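You operate a simulated robot arm through the tools that you are given. There is no shell and no other tool.

You run a simulated robot arm. Do the job below in one go: nothing can be reset, and whatever is moved stays where it is left.

## Task
Pour stock from the green pan to the bowl's blue line.
Fine: the pan's lid waits on the blue mat; the stock is cold; the pan goes back where it stood and its lid on again.

Only the result counts: the job must be done as asked and must still hold three seconds after the hand-in. Knocking over, shifting, dropping, spilling or breaking anything else fails it. A push-on lid holds only when it is set on centred and level and pressed home; a screw cap is set on level and turned clockwise until tight.

## Robot
A 7-joint arm with a three-finger gripper, fixed in place. Base frame: the origin is at the foot of the arm, x ahead of it, y to its left, z up; the work surface is at about z = 900. Units: mm, rad, N and s.
With the tool pointing down near the work surface it reaches from about 100 to 880 mm from the base axis. Its first joint turns from -2.897 to 2.897 rad. Payload 2.94 kg.
Tool frame: the origin (TCP) lies between the finger pads and is the grasp point; the fingertips stand 30 mm ahead of it; z points along the fingers, y is the line along which they close. Largest opening 132 mm; the body of the gripper starts 107 mm behind the TCP.
Orientation is that of the tool frame in the base frame, as a unit quaternion [x, y, z, w]. With the fingers straight down and closing along the base's y, the tool's x points along the base's -x, its y along +y and its z along -z.

## Interface
- The arm moves only by the tool drive_tool. Its arguments are lists of equal length, an entry for each row: "delta_pos": the shift along the base's x, y, z in mm, a list of three; "delta_rot": the turn, a rotation vector about the base's x, y, z in rad, a list of three. In form: {"delta_pos": [[dx, dy, dz], ...], "delta_rot": [[rx, ry, rz], ...]}. A call has 1 to 20 rows; each row shifts and turns the commanded pose from where the row before left it. "gripper" is the gripper command, from -1 (fully open) to 1 (shut), values between in proportion, set as the call begins (left out, the last holds). Rows are played at 5 a second. More than 50 mm and 0.15 rad between two rows, or a gripper value outside its range, and nothing of the call is played. A pose out of reach is approached as far as the arm can. The call stops where the force on the tool passes 80 N (or 10 N more than at its start, if that is more) or the arm is blocked; 0.2 s more then pass. Each finger halts on what it meets, pressing with about 29 N; the grip force reading is that of the motor and also rises with nothing between the fingers. The clock runs only during rows and for 0.2 s after the last one: add rows that do not move to give the fingers time. It gives the time, the measured TCP pose, the force on the tool (base axes), the opening and the grip force at its end, in the units of the frame above (readings bear some noise), with the torque about the TCP (base axes, N m) and any sound that the robot's microphone picked up.
- Cameras (640 x 400 px; columns grow to the right, rows downward): "scene" is fixed at [221.1, -502.2, 1507.4]; the picture's right is [0.33, -0.95, 0.00], its down [-0.64, -0.22, -0.74] and it looks along [0.70, 0.24, -0.68] (base axes); focal length 326 px, centre (320, 200). "wrist" rides on the gripper at [72, 3, -144] in the tool frame; the picture's right is [-0.04, 1.00, 0.00], its down [-0.88, -0.04, -0.48] and it looks along [-0.47, -0.02, 0.88] (tool axes); focal length 256 px, centre (320, 200). There is no depth. A picture from a camera that has moved, and an enlarged one, comes with that camera's place and axes in the base frame and with its lens.
- get_image(camera): a new picture of that camera. The clock stands still meanwhile.
- lift_body(by): slides the trunk up (or, below 0, down) by that many mm; the arm rides with it, the base frame stays. It gives what a move gives, with no picture.
- close_up(camera, box): a new picture of the part [left, top, right, bottom] of that camera's present view, enlarged. The clock stands still meanwhile.
- hand_in(): hands the job in; it is judged then, once.

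Places have to be worked out from the pictures, the camera data and where the tool is seen. Open the gripper and draw the arm clear of the work before you hand the job in, unless the task says otherwise.

The tools are called after "Request:" by a JSON object that holds its "op" and its "data". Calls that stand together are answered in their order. drive_tool: Moves the arm, as the interface text tells. Its arguments: {"type":"object","properties":{"delta_pos":{"type":"array"},"delta_rot":{"type":"array"},"gripper":{"type":"number"}},"required":["delta_pos","delta_rot"]} The other tools are called the same way: lift_body (by) slides the trunk up or down; get_image (camera) takes a picture; close_up (camera, box) takes an enlarged picture of a part of a camera's view; hand_in () hands the job in.

At the start:

```text
t: 0.0
position: [617.1, -278.6, 1228.1]
tool_rot: [0.0, 1.0, 0.0, 0.0]
contact_force: [-0.1, 0.2, -0.3]
ft_torque: [0.03, -0.04, 0.0]
width: 132.0
grip_force: 0.0
trunk travel left (down, up): [-375.0, 165.0]
```

scene: 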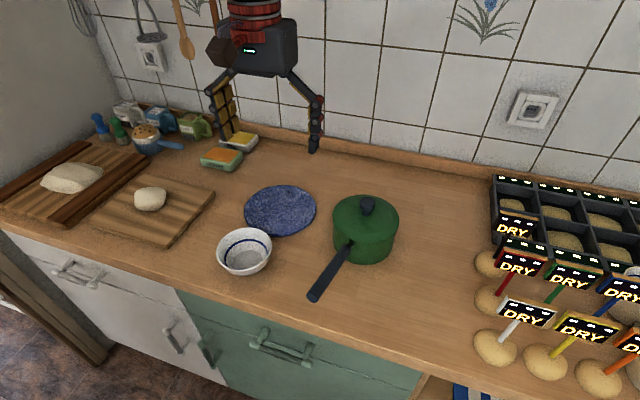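
wrist: 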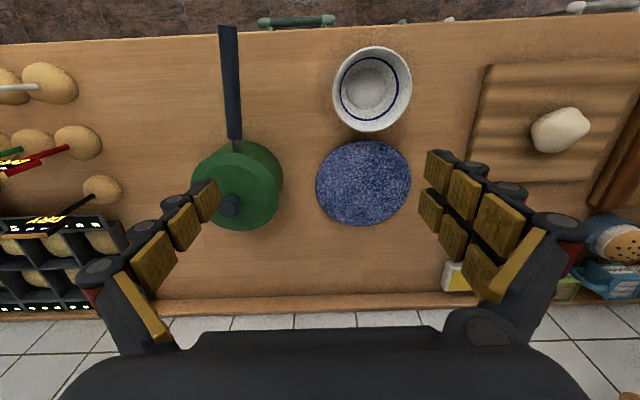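

The pan with its lid on, the bowl with a blue line inside and the blue round mat are all in view. I'll take enlarged pictures to work out their places and sizes.

Request:
{"op": "close_up", "data": {"camera": "scene", "box": [200, 170, 420, 310]}}

Request:
{"op": "close_up", "data": {"camera": "wrist", "box": [170, 10, 430, 250]}}

```text
2.86 times, centred on (310, 240) of scene
camera zoom: at [221.1, -502.2, 1507.4], right [0.33, -0.95, 0.0], down [-0.64, -0.22, -0.74], along [0.7, 0.24, -0.68], focal length 931 px, centre (349, 86)
```

zoom: 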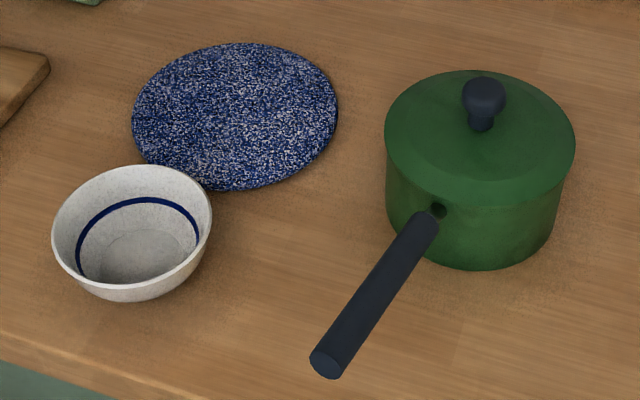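

```text
1.67 times, centred on (300, 130) of wrist
camera zoom: at [546.0, -277.4, 1373.1], right [0.04, 1.0, 0.0], down [0.88, -0.04, 0.48], along [0.47, -0.02, -0.88], focal length 427 px, centre (353, 317)
```

zoom: 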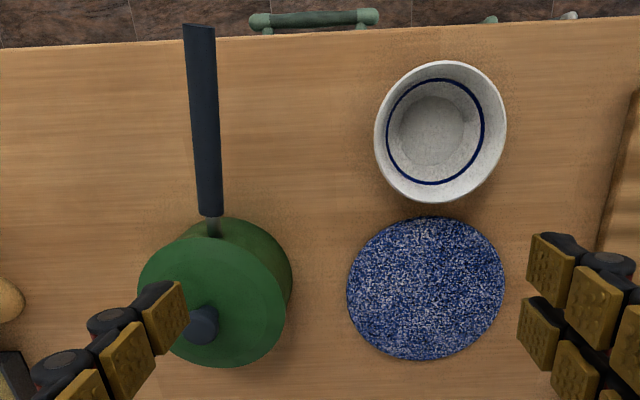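

Two-view triangulation puts the pan knob near (735, -429, 1028), the bowl rim near (584, -202, 955) and the mat near (763, -198). I'll move high above the knob for a better look, well clear of everything.

Request:
{"op": "drive_tool", "data": {"delta_pos": [[20, -30, 0], [25, -30, 0], [25, -30, -10], [25, -30, -10], [23, -30, -10], [0, 0, 0], [0, 0, 0]], "delta_rot": [[0, 0, 0], [0, 0, 0], [0, 0, 0], [0, 0, 0], [0, 0, 0], [0, 0, 0], [0, 0, 0]], "gripper": -1}}

Request:
{"op": "get_image", "data": {"camera": "wrist"}}

Request:
{"op": "get_image", "data": {"camera": "scene"}}

```text
t: 1.6
position: [735.8, -432.6, 1196.6]
tool_rot: [0.0, 1.0, 0.0, -0.001]
contact_force: [0.6, 0.3, -0.5]
ft_torque: [0.0, -0.02, 0.01]
width: 131.8
grip_force: 0.0
trunk travel left (down, up): [-375.0, 165.0]
```

```text
taken
camera wrist: at [664.7, -430.1, 1341.1], right [0.04, 1.0, 0.0], down [0.88, -0.04, 0.47], along [0.47, -0.02, -0.88], focal length 256 px, centre (320, 200)
```

wrist: 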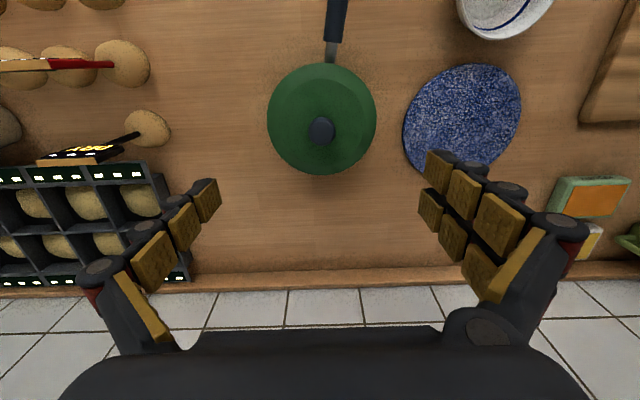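

```text
taken
```

scene: 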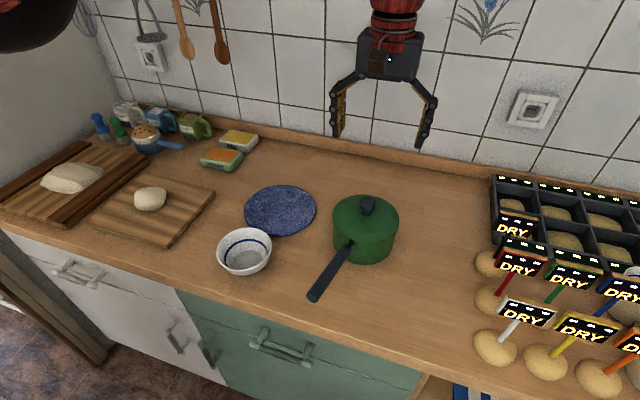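

The knob and lid are now in the centre of the wrist view. I'll enlarge both views to measure the knob and lid heights and widths.

Request:
{"op": "close_up", "data": {"camera": "wrist", "box": [250, 0, 400, 190]}}

Request:
{"op": "close_up", "data": {"camera": "scene", "box": [300, 185, 410, 305]}}

```text
2.11 times, centred on (325, 95) of wrist
camera zoom: at [664.7, -430.1, 1341.1], right [0.04, 1.0, 0.0], down [0.88, -0.04, 0.47], along [0.47, -0.02, -0.88], focal length 539 px, centre (310, 421)
```

zoom: 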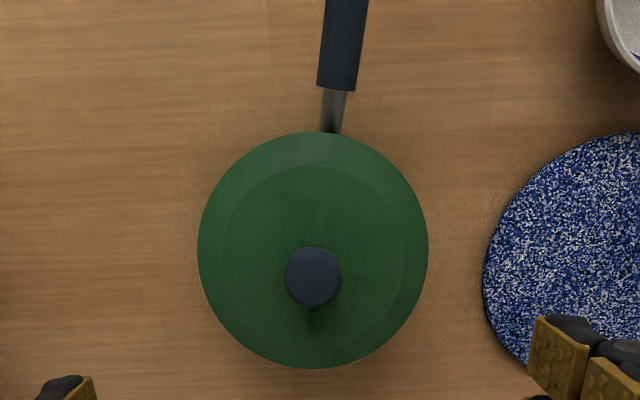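

```text
3.33 times, centred on (355, 245) of scene
camera zoom: at [221.1, -502.2, 1507.4], right [0.33, -0.95, 0.0], down [-0.64, -0.22, -0.74], along [0.7, 0.24, -0.68], focal length 1086 px, centre (203, 50)
```

zoom: 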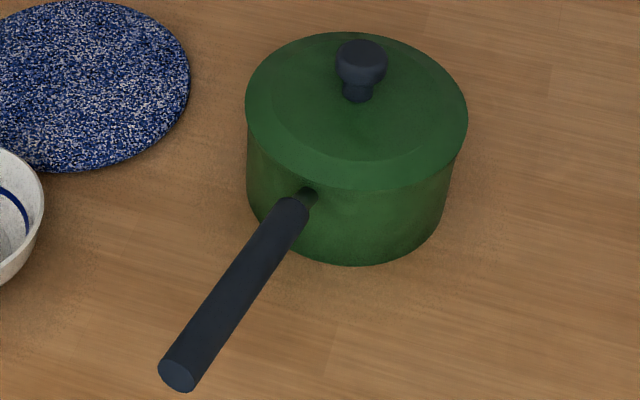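

After correcting for perspective, the lid centre and knob agree at about (736, -432), with the lid rim at z≈992 and the knob centre at z≈1029. I'll descend part way and check the alignment.

Request:
{"op": "drive_tool", "data": {"delta_pos": [[0, 0, -25], [0, 0, -25], [0, 0, -25], [0, 0, -20], [0, 0, 0]], "delta_rot": [[0, 0, 0], [0, 0, 0], [0, 0, 0], [0, 0, 0], [0, 0, 0]]}}

Request:
{"op": "get_image", "data": {"camera": "wrist"}}

Request:
{"op": "close_up", "data": {"camera": "scene", "box": [300, 100, 440, 270]}}

```text
t: 2.8
position: [734.9, -431.3, 1103.8]
tool_rot: [-0.001, 1.0, 0.0, 0.0]
contact_force: [-0.6, 0.1, 0.5]
ft_torque: [-0.01, -0.04, -0.01]
width: 131.9
grip_force: 0.0
trunk travel left (down, up): [-375.0, 165.0]
```

```text
taken
camera wrist: at [663.1, -428.6, 1248.0], right [0.04, 1.0, 0.0], down [0.88, -0.04, 0.48], along [0.48, -0.02, -0.88], focal length 256 px, centre (320, 200)
```

wrist: 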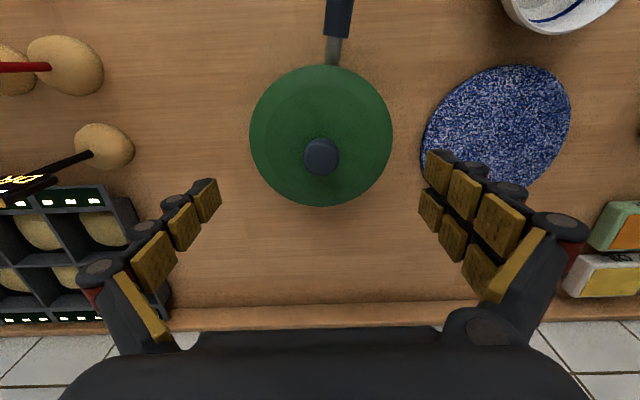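

```text
2.35 times, centred on (370, 185) of scene
camera zoom: at [221.1, -502.2, 1507.4], right [0.33, -0.95, 0.0], down [-0.64, -0.22, -0.74], along [0.7, 0.24, -0.68], focal length 766 px, centre (202, 235)
```

zoom: 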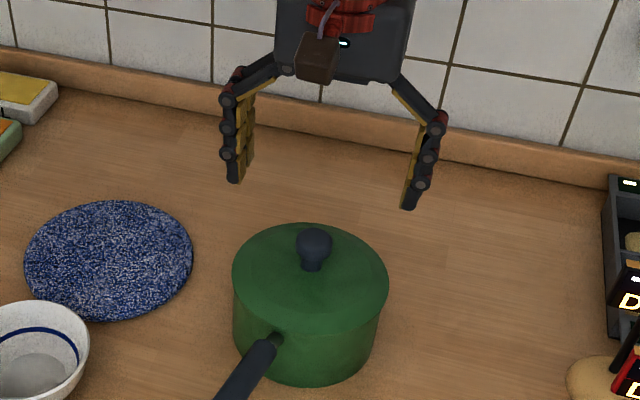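

The knob lies at about (735, -431), right under the TCP, and the fingers clear everything. I'll descend to z≈1037 and close on the knob.

Request:
{"op": "drive_tool", "data": {"delta_pos": [[0, 0, -20], [0, 0, -20], [0, 0, -15], [0, 0, -10], [0, 0, 0]], "delta_rot": [[0, 0, 0], [0, 0, 0], [0, 0, 0], [0, 0, 0], [0, 0, 0]]}}

Request:
{"op": "get_image", "data": {"camera": "wrist"}}

Request:
{"op": "close_up", "data": {"camera": "scene", "box": [300, 120, 440, 270]}}

```text
t: 4.0
position: [735.0, -429.3, 1037.4]
tool_rot: [0.0, 1.0, -0.001, -0.001]
contact_force: [0.1, -0.2, 0.1]
ft_torque: [-0.02, -0.01, 0.01]
width: 132.2
grip_force: 0.0
trunk travel left (down, up): [-375.0, 165.0]
```

```text
taken
camera wrist: at [663.5, -428.5, 1182.8], right [0.04, 1.0, 0.0], down [0.88, -0.04, 0.48], along [0.47, -0.02, -0.88], focal length 256 px, centre (320, 200)
```

wrist: 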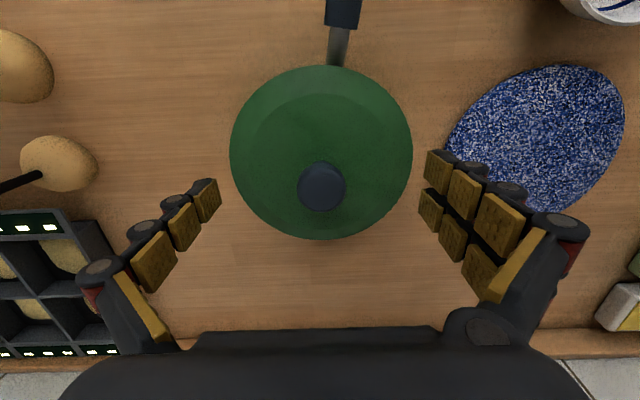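

```text
2.67 times, centred on (370, 195) of scene
camera zoom: at [221.1, -502.2, 1507.4], right [0.33, -0.95, 0.0], down [-0.64, -0.22, -0.74], along [0.7, 0.24, -0.68], focal length 868 px, centre (187, 213)
```

zoom: 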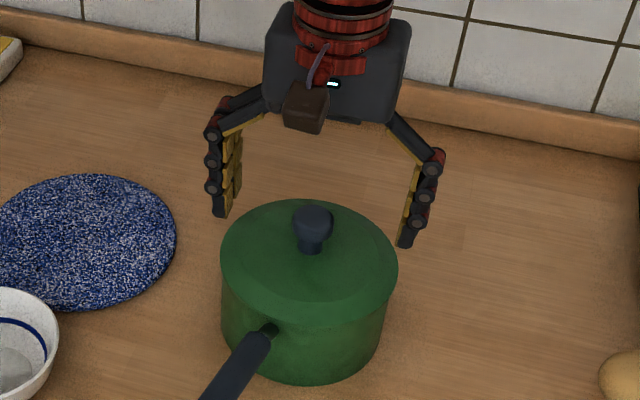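

The knob is centred between the fingers with the tips above the lid. Closing on the knob now.

Request:
{"op": "drive_tool", "data": {"delta_pos": [[0, -0.5, 0], [0, 0, 0], [0, 0, 0], [0, 0, 0], [0, 0, 0], [0, 0, 0], [0, 0, 0], [0, 0, 0], [0, 0, 0]], "delta_rot": [[0, 0, 0], [0, 0, 0], [0, 0, 0], [0, 0, 0], [0, 0, 0], [0, 0, 0], [0, 0, 0], [0, 0, 0], [0, 0, 0]], "gripper": 1}}

Request:
{"op": "get_image", "data": {"camera": "wrist"}}

Request:
{"op": "close_up", "data": {"camera": "scene", "box": [300, 120, 440, 270]}}

```text
t: 6.0
position: [734.6, -430.8, 1038.6]
tool_rot: [0.0, 1.0, 0.0, 0.0]
contact_force: [0.4, 0.4, 0.2]
ft_torque: [0.03, 0.06, 0.05]
width: 32.3
grip_force: 29.1
trunk travel left (down, up): [-375.0, 165.0]
```

```text
taken
camera wrist: at [663.8, -428.6, 1183.0], right [0.04, 1.0, 0.0], down [0.88, -0.04, 0.48], along [0.47, -0.02, -0.88], focal length 256 px, centre (320, 200)
```

wrist: 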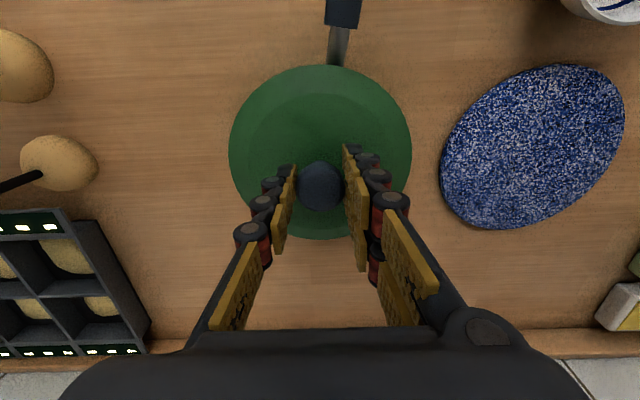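

```text
2.67 times, centred on (370, 195) of scene
camera zoom: at [221.1, -502.2, 1507.4], right [0.33, -0.95, 0.0], down [-0.64, -0.22, -0.74], along [0.7, 0.24, -0.68], focal length 868 px, centre (187, 213)
```

zoom: 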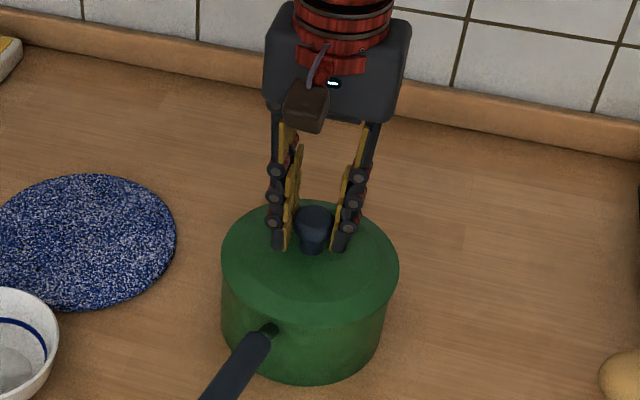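

The knob is held at 32 mm width and the pan hasn't shifted. I'll lift slowly straight up and watch the force.

Request:
{"op": "drive_tool", "data": {"delta_pos": [[0, 0, 4], [0, 0, 6], [0, 0, 8], [0, 0, 10], [0, 0, 12], [0, 0, 0]], "delta_rot": [[0, 0, 0], [0, 0, 0], [0, 0, 0], [0, 0, 0], [0, 0, 0], [0, 0, 0]]}}

Request:
{"op": "get_image", "data": {"camera": "wrist"}}

Request:
{"op": "close_up", "data": {"camera": "scene", "box": [300, 120, 440, 270]}}

```text
t: 7.4
position: [734.6, -430.6, 1077.5]
tool_rot: [0.0, 1.0, 0.0, 0.0]
contact_force: [0.8, 0.6, 0.8]
ft_torque: [0.01, 0.01, -0.02]
width: 0.0
grip_force: 28.3
trunk travel left (down, up): [-375.0, 165.0]
```

```text
taken
camera wrist: at [663.6, -428.4, 1222.9], right [0.04, 1.0, 0.0], down [0.88, -0.04, 0.47], along [0.47, -0.02, -0.88], focal length 256 px, centre (320, 200)
```

wrist: 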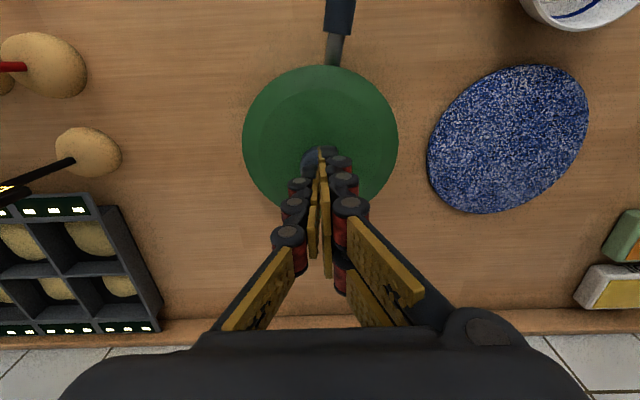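

```text
2.67 times, centred on (370, 195) of scene
camera zoom: at [221.1, -502.2, 1507.4], right [0.33, -0.95, 0.0], down [-0.64, -0.22, -0.74], along [0.7, 0.24, -0.68], focal length 868 px, centre (187, 213)
```

zoom: 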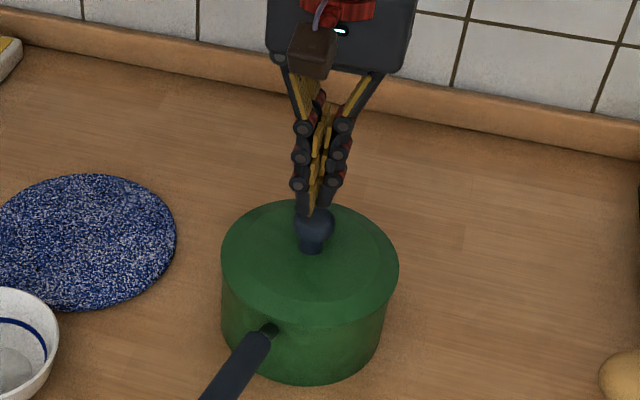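

The fingers slipped off the rounded knob and the lid stayed seated. I'll back up, open and look at the knob's shape for a lower grip.

Request:
{"op": "drive_tool", "data": {"delta_pos": [[0, 0, 15], [0, 0, 0], [0, 0, 0], [0, 0, 0], [0, 0, 0], [0, 0, 0], [0, 0, 0]], "delta_rot": [[0, 0, 0], [0, 0, 0], [0, 0, 0], [0, 0, 0], [0, 0, 0], [0, 0, 0], [0, 0, 0]], "gripper": -0.2}}

Request:
{"op": "close_up", "data": {"camera": "scene", "box": [340, 175, 400, 225]}}

Request:
{"op": "close_up", "data": {"camera": "wrist", "box": [240, 60, 400, 220]}}

```text
t: 9.0
position: [735.6, -431.0, 1094.0]
tool_rot: [0.001, 1.0, 0.0, -0.001]
contact_force: [-0.2, -0.6, 0.3]
ft_torque: [0.0, 0.03, -0.05]
width: 79.2
grip_force: 0.1
trunk travel left (down, up): [-375.0, 165.0]
```

```text
8.00 times, centred on (370, 200) of scene
camera zoom: at [221.1, -502.2, 1507.4], right [0.33, -0.95, 0.0], down [-0.64, -0.22, -0.74], along [0.7, 0.24, -0.68], focal length 2606 px, centre (-80, 200)
```

zoom: 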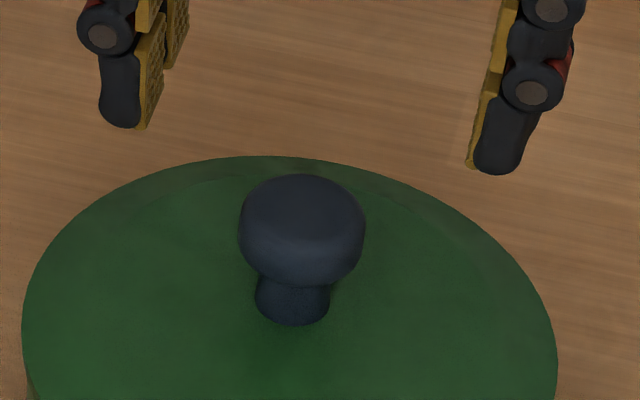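

```text
2.50 times, centred on (320, 140) of wrist
camera zoom: at [664.1, -428.8, 1238.7], right [0.04, 1.0, 0.0], down [0.88, -0.04, 0.48], along [0.47, -0.02, -0.88], focal length 640 px, centre (320, 350)
```

zoom: 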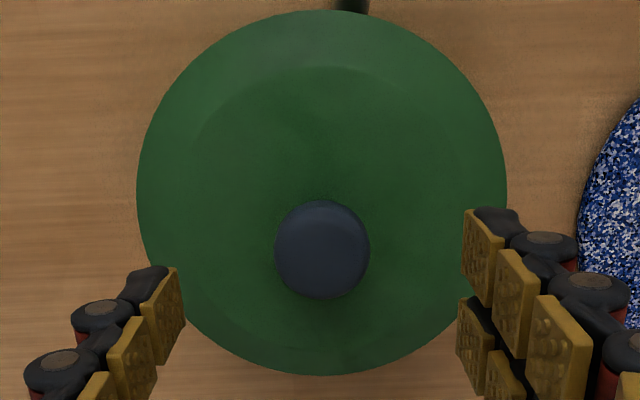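

The knob is a barrel shape about 34 mm wide on a narrower neck, with its equator near z≈1027 and the lid surface near z≈1002. I'll go back down in steps for a slightly lower grip, checking the force.

Request:
{"op": "drive_tool", "data": {"delta_pos": [[0, 0, -20], [0, 0, -20], [0, 0, -10], [0, 0, -4], [0, 0, 0]], "delta_rot": [[0, 0, 0], [0, 0, 0], [0, 0, 0], [0, 0, 0], [0, 0, 0]]}}

Request:
{"op": "close_up", "data": {"camera": "scene", "box": [340, 165, 400, 225]}}

```text
t: 10.2
position: [735.1, -431.5, 1040.6]
tool_rot: [0.0, 1.0, 0.001, 0.0]
contact_force: [0.2, 0.6, 0.2]
ft_torque: [-0.04, 0.01, 0.0]
width: 79.2
grip_force: 0.0
trunk travel left (down, up): [-375.0, 165.0]
```

```text
6.67 times, centred on (370, 195) of scene
camera zoom: at [221.1, -502.2, 1507.4], right [0.33, -0.95, 0.0], down [-0.64, -0.22, -0.74], along [0.7, 0.24, -0.68], focal length 2171 px, centre (-13, 233)
```

zoom: 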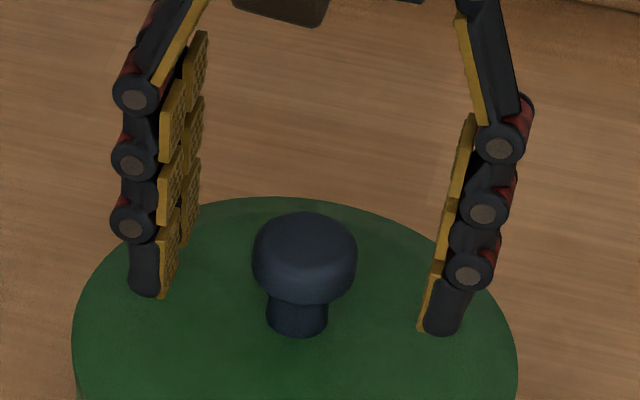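

No contact yet; the tips are a few mm above the lid. I'll go 5 mm lower, then close.

Request:
{"op": "drive_tool", "data": {"delta_pos": [[0, 0, -2], [0, 0, -2], [0, 0, -1], [0, 0, 0]], "delta_rot": [[0, 0, 0], [0, 0, 0], [0, 0, 0], [0, 0, 0]]}}

Request:
{"op": "drive_tool", "data": {"delta_pos": [[0, 0, 0], [0, 0, 0], [0, 0, 0], [0, 0, 0], [0, 0, 0], [0, 0, 0]], "delta_rot": [[0, 0, 0], [0, 0, 0], [0, 0, 0], [0, 0, 0], [0, 0, 0], [0, 0, 0]], "gripper": 1}}

Request:
{"op": "drive_tool", "data": {"delta_pos": [[0, 0, 1]], "delta_rot": [[0, 0, 0]]}}

Request:
{"op": "drive_tool", "data": {"delta_pos": [[0, 0, 1]], "delta_rot": [[0, 0, 0]]}}

```text
t: 11.2
position: [736.5, -429.8, 1034.9]
tool_rot: [0.001, 1.0, 0.001, 0.0]
contact_force: [0.5, 0.0, 0.1]
ft_torque: [0.0, -0.02, 0.01]
width: 79.1
grip_force: 0.0
trunk travel left (down, up): [-375.0, 165.0]
```

```text
t: 12.6
position: [735.2, -431.1, 1036.1]
tool_rot: [0.0, 1.0, 0.001, 0.0]
contact_force: [-0.5, -0.6, -0.6]
ft_torque: [0.01, -0.01, 0.04]
width: 31.4
grip_force: 28.5
trunk travel left (down, up): [-375.0, 165.0]
```

```text
t: 13.0
position: [736.4, -430.7, 1034.9]
tool_rot: [-0.001, 1.0, 0.0, -0.001]
contact_force: [0.1, 0.7, 0.7]
ft_torque: [-0.03, -0.02, 0.03]
width: 31.4
grip_force: 28.9
trunk travel left (down, up): [-375.0, 165.0]
```

```text
t: 13.4
position: [735.9, -430.1, 1037.0]
tool_rot: [0.0, 1.0, 0.0, 0.0]
contact_force: [0.4, 0.0, -0.2]
ft_torque: [-0.03, 0.03, -0.02]
width: 31.4
grip_force: 28.8
trunk travel left (down, up): [-375.0, 165.0]
```

Holding at 31.4 mm with no load yet. I'll keep lifting in small steps, reading force and width.

Request:
{"op": "drive_tool", "data": {"delta_pos": [[0, 0, 2]], "delta_rot": [[0, 0, 0]]}}

Request:
{"op": "drive_tool", "data": {"delta_pos": [[0, 0, 2]], "delta_rot": [[0, 0, 0]]}}

Request:
{"op": "close_up", "data": {"camera": "scene", "box": [320, 165, 410, 270]}}

```text
t: 13.8
position: [735.9, -429.3, 1038.8]
tool_rot: [0.0, 1.0, 0.0, 0.0]
contact_force: [0.0, -0.3, -1.7]
ft_torque: [-0.01, -0.01, 0.0]
width: 31.5
grip_force: 29.2
trunk travel left (down, up): [-375.0, 165.0]
```

```text
t: 14.2
position: [735.3, -430.2, 1041.9]
tool_rot: [0.0, 1.0, -0.001, 0.0]
contact_force: [0.7, 0.0, -2.4]
ft_torque: [0.0, 0.01, -0.03]
width: 31.4
grip_force: 28.5
trunk travel left (down, up): [-375.0, 165.0]
```

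```text
3.81 times, centred on (365, 218) of scene
camera zoom: at [221.1, -502.2, 1507.4], right [0.33, -0.95, 0.0], down [-0.64, -0.22, -0.74], along [0.7, 0.24, -0.68], focal length 1241 px, centre (149, 133)
```

zoom: 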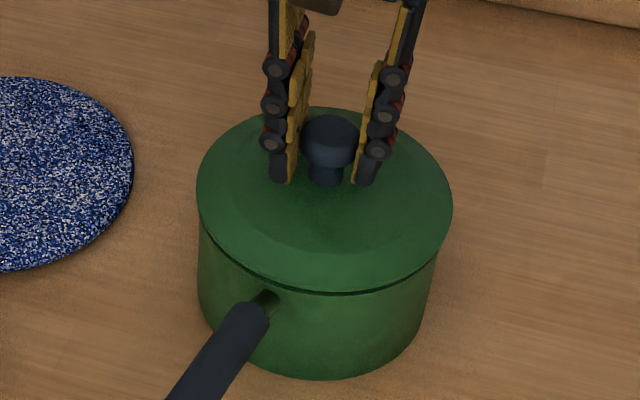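

A gap shows under the lid and the load reads about 2.4 N, so the lid is coming up with the knob. I'll keep lifting gently.

Request:
{"op": "drive_tool", "data": {"delta_pos": [[0, 0, 2], [0, 0, 3], [0, 0, 3], [0, 0, 4], [0, 0, 4], [0, 0, 0]], "delta_rot": [[0, 0, 0], [0, 0, 0], [0, 0, 0], [0, 0, 0], [0, 0, 0], [0, 0, 0]]}}

Request:
{"op": "close_up", "data": {"camera": "scene", "box": [310, 145, 420, 270]}}

```text
t: 15.6
position: [736.8, -429.8, 1057.9]
tool_rot: [0.0, 1.0, 0.0, 0.0]
contact_force: [0.6, -0.7, -2.1]
ft_torque: [0.02, -0.01, 0.02]
width: 31.6
grip_force: 29.3
trunk travel left (down, up): [-375.0, 165.0]
```

```text
3.20 times, centred on (365, 208) of scene
camera zoom: at [221.1, -502.2, 1507.4], right [0.33, -0.95, 0.0], down [-0.64, -0.22, -0.74], along [0.7, 0.24, -0.68], focal length 1042 px, centre (176, 176)
```

zoom: 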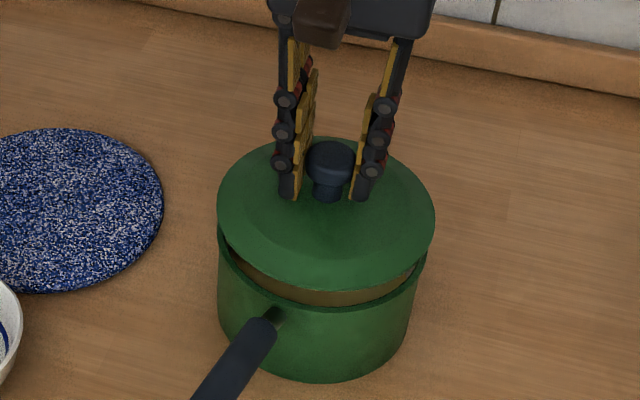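

The lid is lifted clear and still firmly held. I'll raise it further, then check before carrying it to the mat.

Request:
{"op": "drive_tool", "data": {"delta_pos": [[0, 0, 4], [0, 0, 6], [0, 0, 8], [0, 0, 10], [0, 0, 10], [0, 0, 8], [0, 0, 6], [0, 0, 4], [0, 0, 0]], "delta_rot": [[0, 0, 0], [0, 0, 0], [0, 0, 0], [0, 0, 0], [0, 0, 0], [0, 0, 0], [0, 0, 0], [0, 0, 0], [0, 0, 0]]}}

Request:
{"op": "get_image", "data": {"camera": "wrist"}}

Request:
{"op": "close_up", "data": {"camera": "scene", "box": [220, 110, 430, 290]}}

```text
t: 17.6
position: [735.5, -429.9, 1111.1]
tool_rot: [0.0, 1.0, -0.001, 0.0]
contact_force: [-0.4, 0.0, -2.0]
ft_torque: [0.0, 0.01, -0.03]
width: 31.6
grip_force: 28.8
trunk travel left (down, up): [-375.0, 165.0]
```

```text
taken
camera wrist: at [664.0, -427.6, 1256.8], right [0.04, 1.0, 0.0], down [0.88, -0.04, 0.47], along [0.47, -0.02, -0.88], focal length 256 px, centre (320, 200)
```

wrist: 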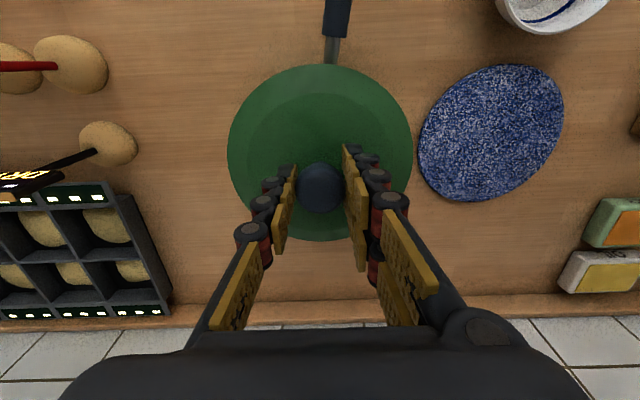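

```text
2.22 times, centred on (325, 200) of scene
camera zoom: at [221.1, -502.2, 1507.4], right [0.33, -0.95, 0.0], down [-0.64, -0.22, -0.74], along [0.7, 0.24, -0.68], focal length 724 px, centre (309, 200)
```

zoom: 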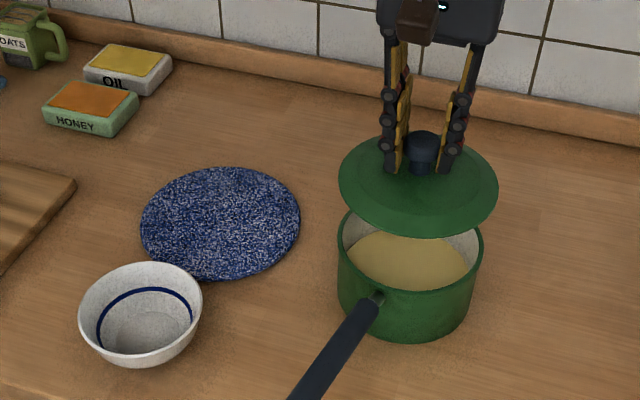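

The stock is visible in the pan and the lid is held level. I'll carry it at this height to above the mat centre at about (769, -196).

Request:
{"op": "drive_tool", "data": {"delta_pos": [[1, 5, 0], [1, 10, 0], [2, 15, 0], [2, 18, 0], [3, 20, 0], [3, 20, 0], [3, 20, 0], [3, 20, 0], [3, 20, 0], [3, 20, 0], [3, 20, 0], [2, 18, 0], [2, 14, 0], [1, 9, 0], [1, 5, 0], [0, 0, 0]], "delta_rot": [[0, 0, 0], [0, 0, 0], [0, 0, 0], [0, 0, 0], [0, 0, 0], [0, 0, 0], [0, 0, 0], [0, 0, 0], [0, 0, 0], [0, 0, 0], [0, 0, 0], [0, 0, 0], [0, 0, 0], [0, 0, 0], [0, 0, 0], [0, 0, 0]]}}

Request:
{"op": "get_image", "data": {"camera": "wrist"}}

Request:
{"op": "get_image", "data": {"camera": "scene"}}

```text
t: 21.0
position: [768.4, -196.6, 1111.9]
tool_rot: [0.0, 1.0, 0.0, -0.001]
contact_force: [0.3, -0.1, -1.5]
ft_torque: [0.02, 0.06, 0.01]
width: 31.4
grip_force: 29.0
trunk travel left (down, up): [-375.0, 165.0]
```

```text
taken
camera wrist: at [696.5, -193.6, 1257.1], right [0.04, 1.0, 0.0], down [0.88, -0.04, 0.48], along [0.47, -0.02, -0.88], focal length 256 px, centre (320, 200)
```

wrist: 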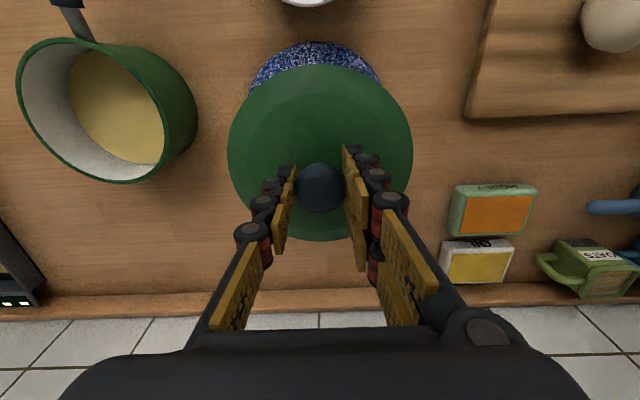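

```text
taken
```

scene: 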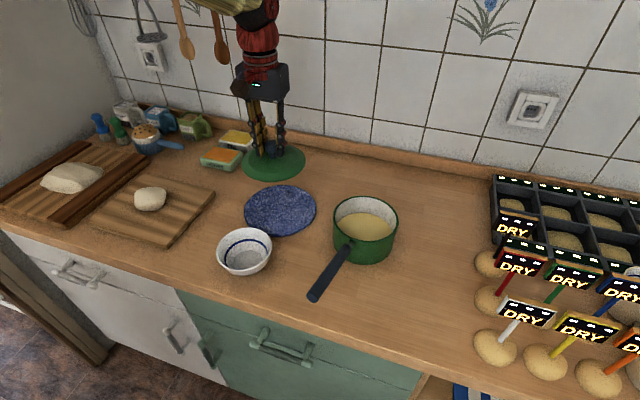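

The lid is over the mat and clear of everything. I'll descend to about z=975, then feel for contact.

Request:
{"op": "drive_tool", "data": {"delta_pos": [[0, 0, -6], [0, 0, -12], [0, 0, -18], [0, 0, -20], [0, 0, -20], [0, 0, -20], [0, 0, -18], [0, 0, -12], [0, 0, -6], [0, 0, -4], [0, 0, 0]], "delta_rot": [[0, 0, 0], [0, 0, 0], [0, 0, 0], [0, 0, 0], [0, 0, 0], [0, 0, 0], [0, 0, 0], [0, 0, 0], [0, 0, 0], [0, 0, 0], [0, 0, 0]]}}

Request:
{"op": "close_up", "data": {"camera": "scene", "box": [220, 120, 340, 250]}}

Request:
{"op": "get_image", "data": {"camera": "wrist"}}

```text
t: 23.4
position: [769.6, -196.2, 977.6]
tool_rot: [0.0, 1.0, 0.001, 0.0]
contact_force: [0.5, -0.4, -2.0]
ft_torque: [0.02, 0.0, 0.04]
width: 31.6
grip_force: 28.9
trunk travel left (down, up): [-375.0, 165.0]
```

```text
3.08 times, centred on (280, 185) of scene
camera zoom: at [221.1, -502.2, 1507.4], right [0.33, -0.95, 0.0], down [-0.64, -0.22, -0.74], along [0.7, 0.24, -0.68], focal length 1002 px, centre (443, 246)
```

zoom: 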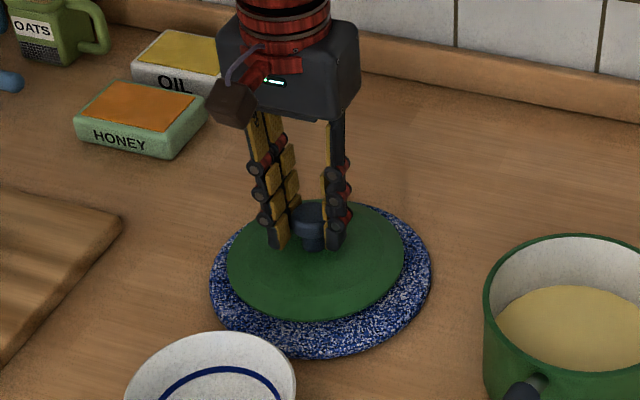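

```text
taken
camera wrist: at [697.0, -193.2, 1121.2], right [0.04, 1.0, 0.0], down [0.88, -0.04, 0.48], along [0.47, -0.02, -0.88], focal length 256 px, centre (320, 200)
```

wrist: 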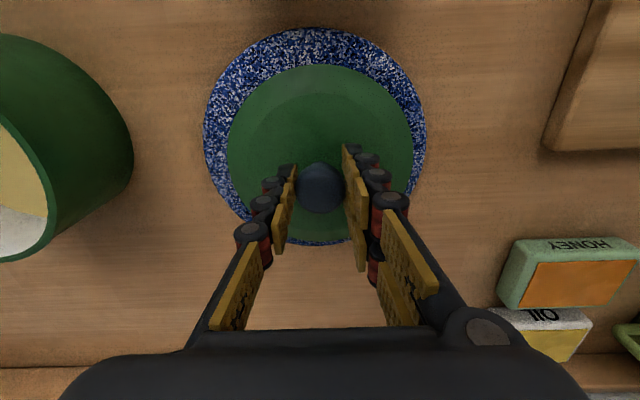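

The lid hovers over the mat. I'll lower in small steps watching for a force change.

Request:
{"op": "drive_tool", "data": {"delta_pos": [[0, 0, -3], [0, 0, -3], [0, 0, -2], [0, 0, 0]], "delta_rot": [[0, 0, 0], [0, 0, 0], [0, 0, 0], [0, 0, 0]]}}

Request:
{"op": "drive_tool", "data": {"delta_pos": [[0, 0, -2], [0, 0, -2], [0, 0, 0]], "delta_rot": [[0, 0, 0], [0, 0, 0], [0, 0, 0]]}}

Request:
{"op": "drive_tool", "data": {"delta_pos": [[0, 0, -2], [0, 0, -1], [0, 0, 0]], "delta_rot": [[0, 0, 0], [0, 0, 0], [0, 0, 0]]}}

```text
t: 24.4
position: [769.4, -194.3, 971.5]
tool_rot: [0.0, 1.0, -0.001, 0.002]
contact_force: [3.6, 3.2, 20.3]
ft_torque: [0.08, -0.2, 0.03]
width: 31.7
grip_force: 29.2
trunk travel left (down, up): [-375.0, 165.0]
```

```text
t: 25.2
position: [767.8, -195.5, 966.9]
tool_rot: [0.0, 1.0, 0.0, 0.001]
contact_force: [4.9, 4.1, 20.3]
ft_torque: [0.05, -0.28, 0.04]
width: 31.3
grip_force: 29.2
trunk travel left (down, up): [-375.0, 165.0]
```

```text
t: 26.0
position: [768.6, -196.9, 965.5]
tool_rot: [0.001, 1.0, -0.001, 0.002]
contact_force: [0.8, 3.2, 31.6]
ft_torque: [0.19, 0.35, 0.0]
width: 31.4
grip_force: 28.8
trunk travel left (down, up): [-375.0, 165.0]
```

Contact came around z≈971; the lid rests on the mat and the pads slid a little down the knob. I'll back off to unload before opening.

Request:
{"op": "drive_tool", "data": {"delta_pos": [[0, 0, 3], [0, 0, 0]], "delta_rot": [[0, 0, 0], [0, 0, 0]]}}

Request:
{"op": "close_up", "data": {"camera": "scene", "box": [220, 120, 340, 250]}}

```text
t: 26.6
position: [768.8, -195.7, 966.2]
tool_rot: [0.001, 1.0, 0.0, -0.001]
contact_force: [3.3, 2.6, 16.4]
ft_torque: [-0.01, -0.85, 0.08]
width: 31.2
grip_force: 29.5
trunk travel left (down, up): [-375.0, 165.0]
```

```text
3.08 times, centred on (280, 185) of scene
camera zoom: at [221.1, -502.2, 1507.4], right [0.33, -0.95, 0.0], down [-0.64, -0.22, -0.74], along [0.7, 0.24, -0.68], focal length 1002 px, centre (443, 246)
```

zoom: 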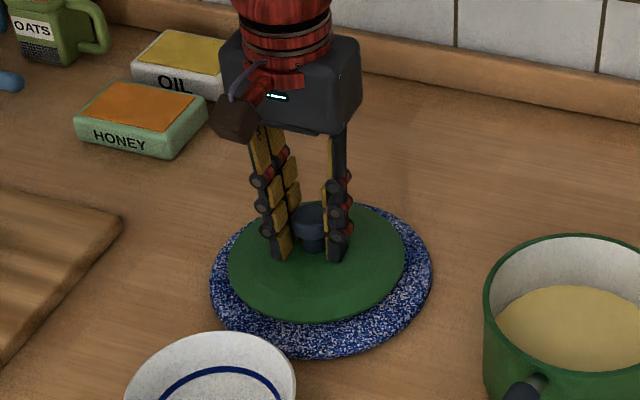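

Still about 16 N down; I'll relieve another 2 mm and then open.

Request:
{"op": "drive_tool", "data": {"delta_pos": [[0, 0, 2], [0, 0, 0]], "delta_rot": [[0, 0, 0], [0, 0, 0]]}}

```text
t: 27.2
position: [767.0, -197.4, 965.8]
tool_rot: [0.0, 1.0, 0.0, -0.003]
contact_force: [2.5, -0.4, 6.1]
ft_torque: [-0.05, -0.58, 0.01]
width: 31.1
grip_force: 29.2
trunk travel left (down, up): [-375.0, 165.0]
```

Nearly unloaded. I'll open the gripper.

Request:
{"op": "drive_tool", "data": {"delta_pos": [[0, 0, 1], [0, 0, 0], [0, 0, 0], [0, 0, 0], [0, 0, 0], [0, 0, 0]], "delta_rot": [[0, 0, 0], [0, 0, 0], [0, 0, 0], [0, 0, 0], [0, 0, 0], [0, 0, 0]], "gripper": -0.2}}

Request:
{"op": "close_up", "data": {"camera": "scene", "box": [220, 120, 340, 250]}}

Request:
{"op": "get_image", "data": {"camera": "wrist"}}

```text
t: 28.6
position: [769.1, -196.7, 967.2]
tool_rot: [0.0, 1.0, 0.0, 0.0]
contact_force: [-0.1, 0.2, -0.3]
ft_torque: [-0.01, -0.03, -0.02]
width: 79.4
grip_force: 0.1
trunk travel left (down, up): [-375.0, 165.0]
```

```text
3.08 times, centred on (280, 185) of scene
camera zoom: at [221.1, -502.2, 1507.4], right [0.33, -0.95, 0.0], down [-0.64, -0.22, -0.74], along [0.7, 0.24, -0.68], focal length 1002 px, centre (443, 246)
```

zoom: 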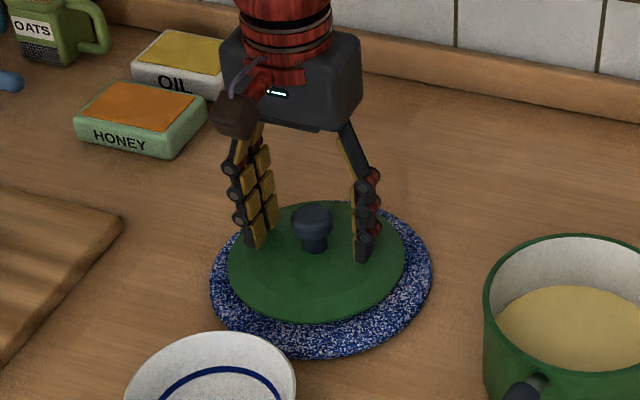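

```text
taken
camera wrist: at [696.9, -194.2, 1112.0], right [0.04, 1.0, 0.0], down [0.88, -0.04, 0.48], along [0.47, -0.02, -0.88], focal length 256 px, centre (320, 200)
```

wrist: 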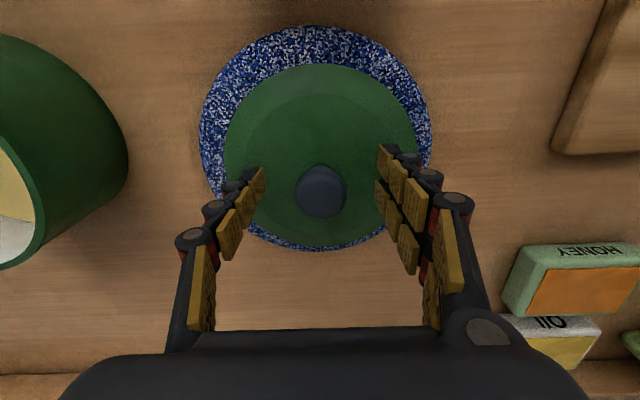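

The lid sits level on the mat at about (769, -196). I'll lift straight up away from it, then move over the pan handle to measure it.

Request:
{"op": "drive_tool", "data": {"delta_pos": [[0, 0, 10], [0, 0, 20], [0, 0, 30], [0, 0, 40], [0, 0, 40], [0, 0, 40], [-30, -20, 10], [-40, -30, 0], [-40, -40, 0], [-40, -40, 0], [-40, -40, 0], [-10, -25, 0], [0, 0, 0]], "delta_rot": [[0, 0, 0], [0, 0, 0], [0, 0, 0], [0, 0, 0], [0, 0, 0], [0, 0, 0], [0, 0, 0], [0, 0, 0], [0, 0, 0], [0, 0, 0], [0, 0, 0], [0, 0, 0], [0, 0, 0]]}}

Request:
{"op": "get_image", "data": {"camera": "wrist"}}

Request:
{"op": "close_up", "data": {"camera": "scene", "box": [290, 185, 410, 310]}}

Request:
{"op": "close_up", "data": {"camera": "scene", "box": [205, 215, 285, 285]}}

```text
refused: row 9 steps farther than a row can; nothing moved
```

```text
taken
camera wrist: at [696.9, -194.2, 1112.0], right [0.04, 1.0, 0.0], down [0.88, -0.04, 0.48], along [0.47, -0.02, -0.88], focal length 256 px, centre (320, 200)
```

wrist: 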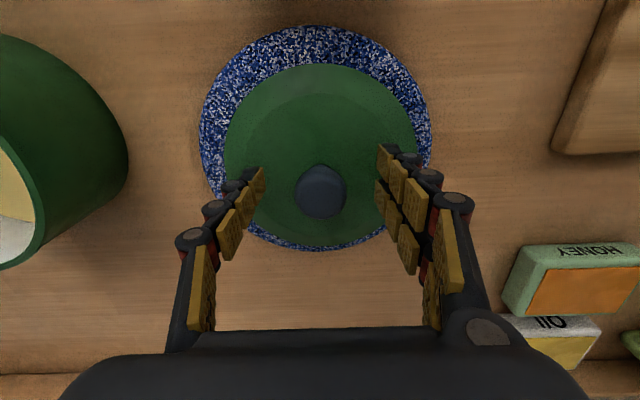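

```text
3.20 times, centred on (350, 248) of scene
camera zoom: at [221.1, -502.2, 1507.4], right [0.33, -0.95, 0.0], down [-0.64, -0.22, -0.74], along [0.7, 0.24, -0.68], focal length 1042 px, centre (224, 48)
```

zoom: 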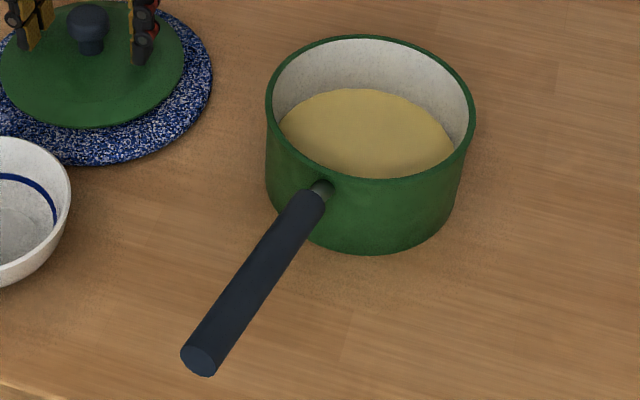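

```text
5.71 times, centred on (245, 250) of scene
camera zoom: at [221.1, -502.2, 1507.4], right [0.33, -0.95, 0.0], down [-0.64, -0.22, -0.74], along [0.7, 0.24, -0.68], focal length 1861 px, centre (749, -86)
```

zoom: 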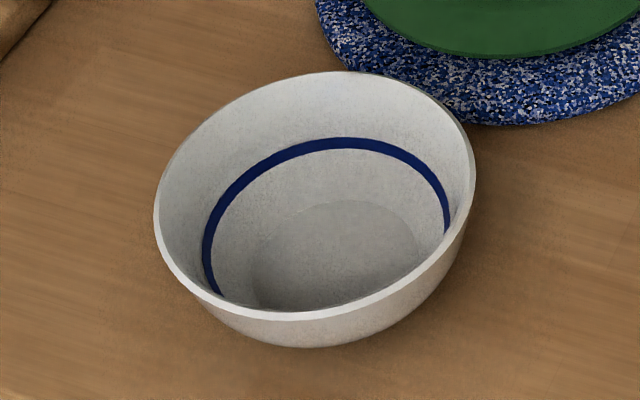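

The row steps were too long; I'll repeat it with shorter rows.

Request:
{"op": "drive_tool", "data": {"delta_pos": [[0, 0, 10], [0, 0, 20], [0, 0, 30], [0, 0, 40], [0, 0, 40], [0, 0, 40], [-30, -20, 10], [-30, -30, 0], [-30, -30, 0], [-30, -30, 0], [-30, -30, 0], [-30, -30, 0], [-20, -25, 0], [0, 0, 0]], "delta_rot": [[0, 0, 0], [0, 0, 0], [0, 0, 0], [0, 0, 0], [0, 0, 0], [0, 0, 0], [0, 0, 0], [0, 0, 0], [0, 0, 0], [0, 0, 0], [0, 0, 0], [0, 0, 0], [0, 0, 0], [0, 0, 0]]}}

Request:
{"op": "get_image", "data": {"camera": "wrist"}}

Request:
{"op": "close_up", "data": {"camera": "scene", "box": [205, 215, 285, 285]}}

```text
t: 31.6
position: [570.0, -392.2, 1158.9]
tool_rot: [0.0, 1.0, 0.0, 0.0]
contact_force: [-0.6, 0.1, 0.0]
ft_torque: [-0.01, 0.03, 0.01]
width: 79.3
grip_force: 0.0
trunk travel left (down, up): [-375.0, 165.0]
```

```text
taken
camera wrist: at [497.2, -389.6, 1302.9], right [0.04, 1.0, 0.0], down [0.88, -0.04, 0.48], along [0.47, -0.02, -0.88], focal length 256 px, centre (320, 200)
```

wrist: 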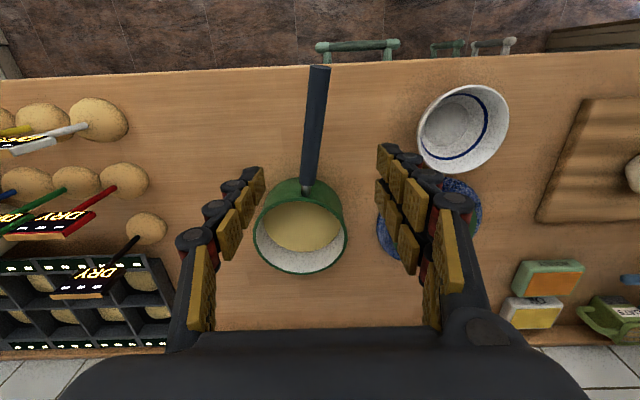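

```text
5.71 times, centred on (245, 250) of scene
camera zoom: at [221.1, -502.2, 1507.4], right [0.33, -0.95, 0.0], down [-0.64, -0.22, -0.74], along [0.7, 0.24, -0.68], focal length 1861 px, centre (749, -86)
```

zoom: 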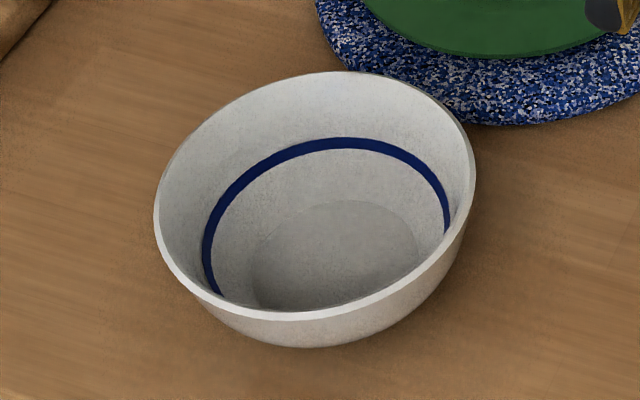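

Request:
{"op": "close_up", "data": {"camera": "wrist", "box": [230, 50, 390, 200]}}

Request:
{"op": "close_up", "data": {"camera": "wrist", "box": [240, 170, 360, 285]}}

Request:
{"op": "close_up", "data": {"camera": "scene", "box": [290, 185, 410, 310]}}

```text
2.67 times, centred on (310, 125) of wrist
camera zoom: at [497.2, -389.6, 1302.9], right [0.04, 1.0, 0.0], down [0.88, -0.04, 0.48], along [0.47, -0.02, -0.88], focal length 683 px, centre (347, 400)
```

zoom: 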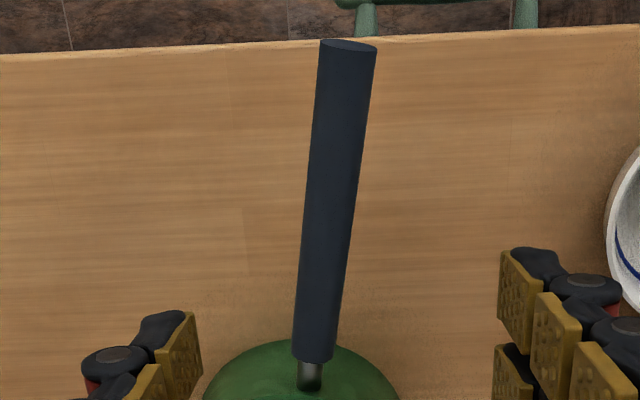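

```text
3.48 times, centred on (300, 228) of wrist
camera zoom: at [497.2, -389.6, 1302.9], right [0.04, 1.0, 0.0], down [0.88, -0.04, 0.48], along [0.47, -0.02, -0.88], focal length 890 px, centre (390, 104)
```

zoom: 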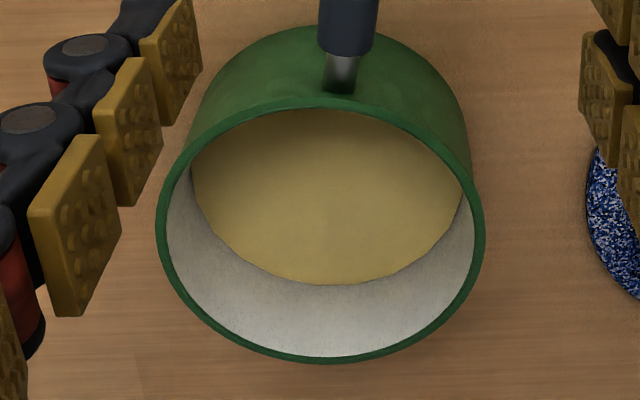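

```text
3.20 times, centred on (350, 248) of scene
camera zoom: at [221.1, -502.2, 1507.4], right [0.33, -0.95, 0.0], down [-0.64, -0.22, -0.74], along [0.7, 0.24, -0.68], focal length 1042 px, centre (224, 48)
```

zoom: 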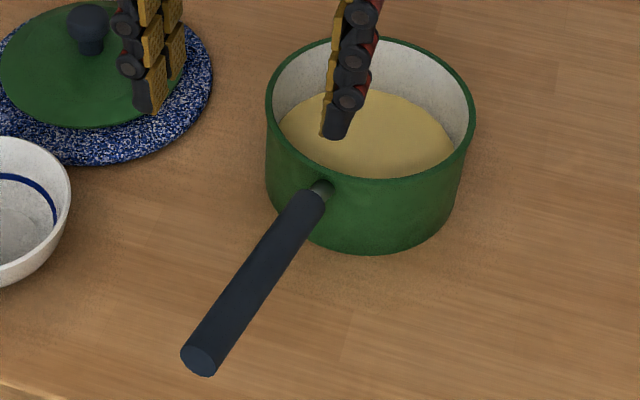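

Handle axis measured: far end at about (502, -390, 1001), pan end at about (642, -414, 985), roughly 22 mm round. The stock is about 30 mm deep in the pan. I'll hold the handle with one finger above and one below, so tipping is carried by the pads. First I'll turn the gripper a quarter turn while backing off at height.

Request:
{"op": "drive_tool", "data": {"delta_pos": [[-12, 0, 4], [-12, 0, 4], [-12, 0, 4], [-12, 0, 4], [-12, 0, 4], [-12, 0, 4], [-12, 0, 4], [-12, 0, 4], [-12, 0, 4], [-12, 0, 4], [0, 0, 0], [0, 0, 0]], "delta_rot": [[0, 0, -0.1428], [0, 0, -0.1428], [0, 0, -0.1428], [0, 0, -0.1428], [0, 0, -0.1428], [0, 0, -0.1428], [0, 0, -0.1428], [0, 0, -0.1428], [0, 0, -0.1428], [0, 0, -0.1428], [0, 0, -0.1428], [0, 0, 0]]}}

Request:
{"op": "get_image", "data": {"camera": "scene"}}

```text
t: 34.2
position: [449.1, -390.5, 1197.5]
tool_rot: [0.708, 0.706, -0.001, 0.0]
contact_force: [0.2, 0.9, 0.1]
ft_torque: [0.02, -0.02, 0.0]
width: 79.2
grip_force: 0.0
trunk travel left (down, up): [-375.0, 165.0]
```

```text
taken
```

scene: 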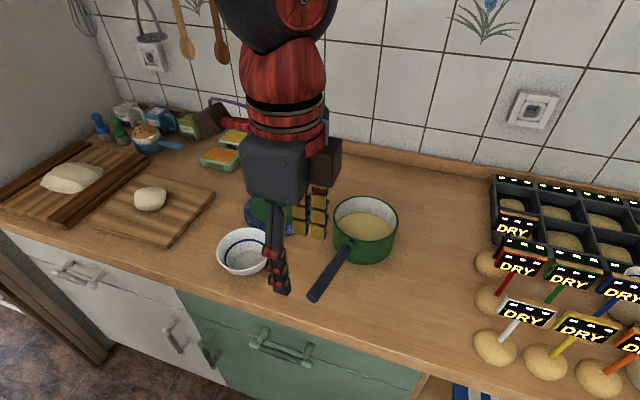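

The quarter turn worked as expected. Now I'll pitch the tool to point forward along the handle while staying high.

Request:
{"op": "drive_tool", "data": {"delta_pos": [[-2, 1, 0], [-2, 1, 0], [-2, 1, 0], [-2, 1, 0], [-2, 1, 0], [-2, 1, 0], [-3, 2, 0], [-3, 2, 0], [-3, 2, 0], [-2, 1, 0], [0, 0, 0], [0, 0, 0], [0, 0, 0]], "delta_rot": [[0, -0.1459, 0], [0, -0.1459, 0], [0, -0.1459, 0], [0, -0.1459, 0], [0, -0.1459, 0], [0, -0.1459, 0], [0, -0.1459, 0], [0, -0.1459, 0], [0, -0.1459, 0], [0, -0.1459, 0], [0, 0, -0.0845], [0, 0, -0.0845], [0, 0, 0]]}}

Request:
{"op": "get_image", "data": {"camera": "scene"}}

Request:
{"op": "get_image", "data": {"camera": "wrist"}}

```text
t: 37.0
position: [425.8, -377.1, 1198.6]
tool_rot: [0.57, 0.481, 0.43, 0.509]
contact_force: [-0.2, -1.1, -0.9]
ft_torque: [-0.02, 0.02, 0.02]
width: 79.1
grip_force: 0.1
trunk travel left (down, up): [-375.0, 165.0]
```

```text
taken
```

scene: 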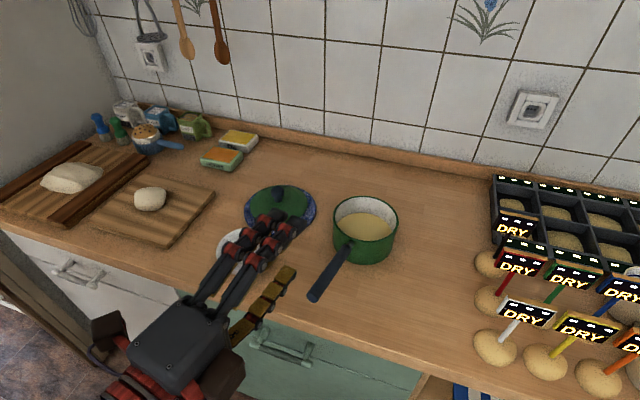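

```text
taken
camera wrist: at [298.3, -283.4, 1217.8], right [0.1, -0.06, 0.99], down [-0.62, -0.79, 0.02], along [0.78, -0.62, -0.12], focal length 256 px, centre (320, 200)
```

wrist: 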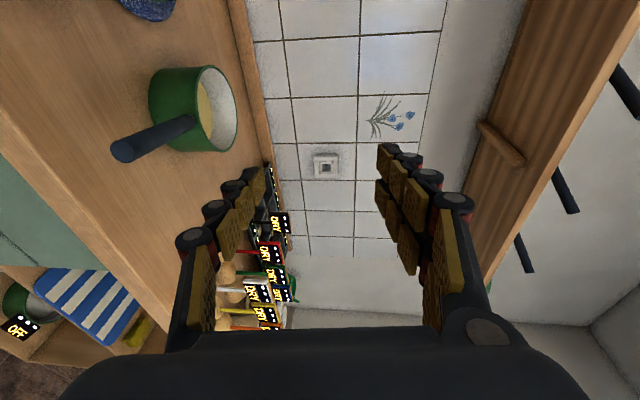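

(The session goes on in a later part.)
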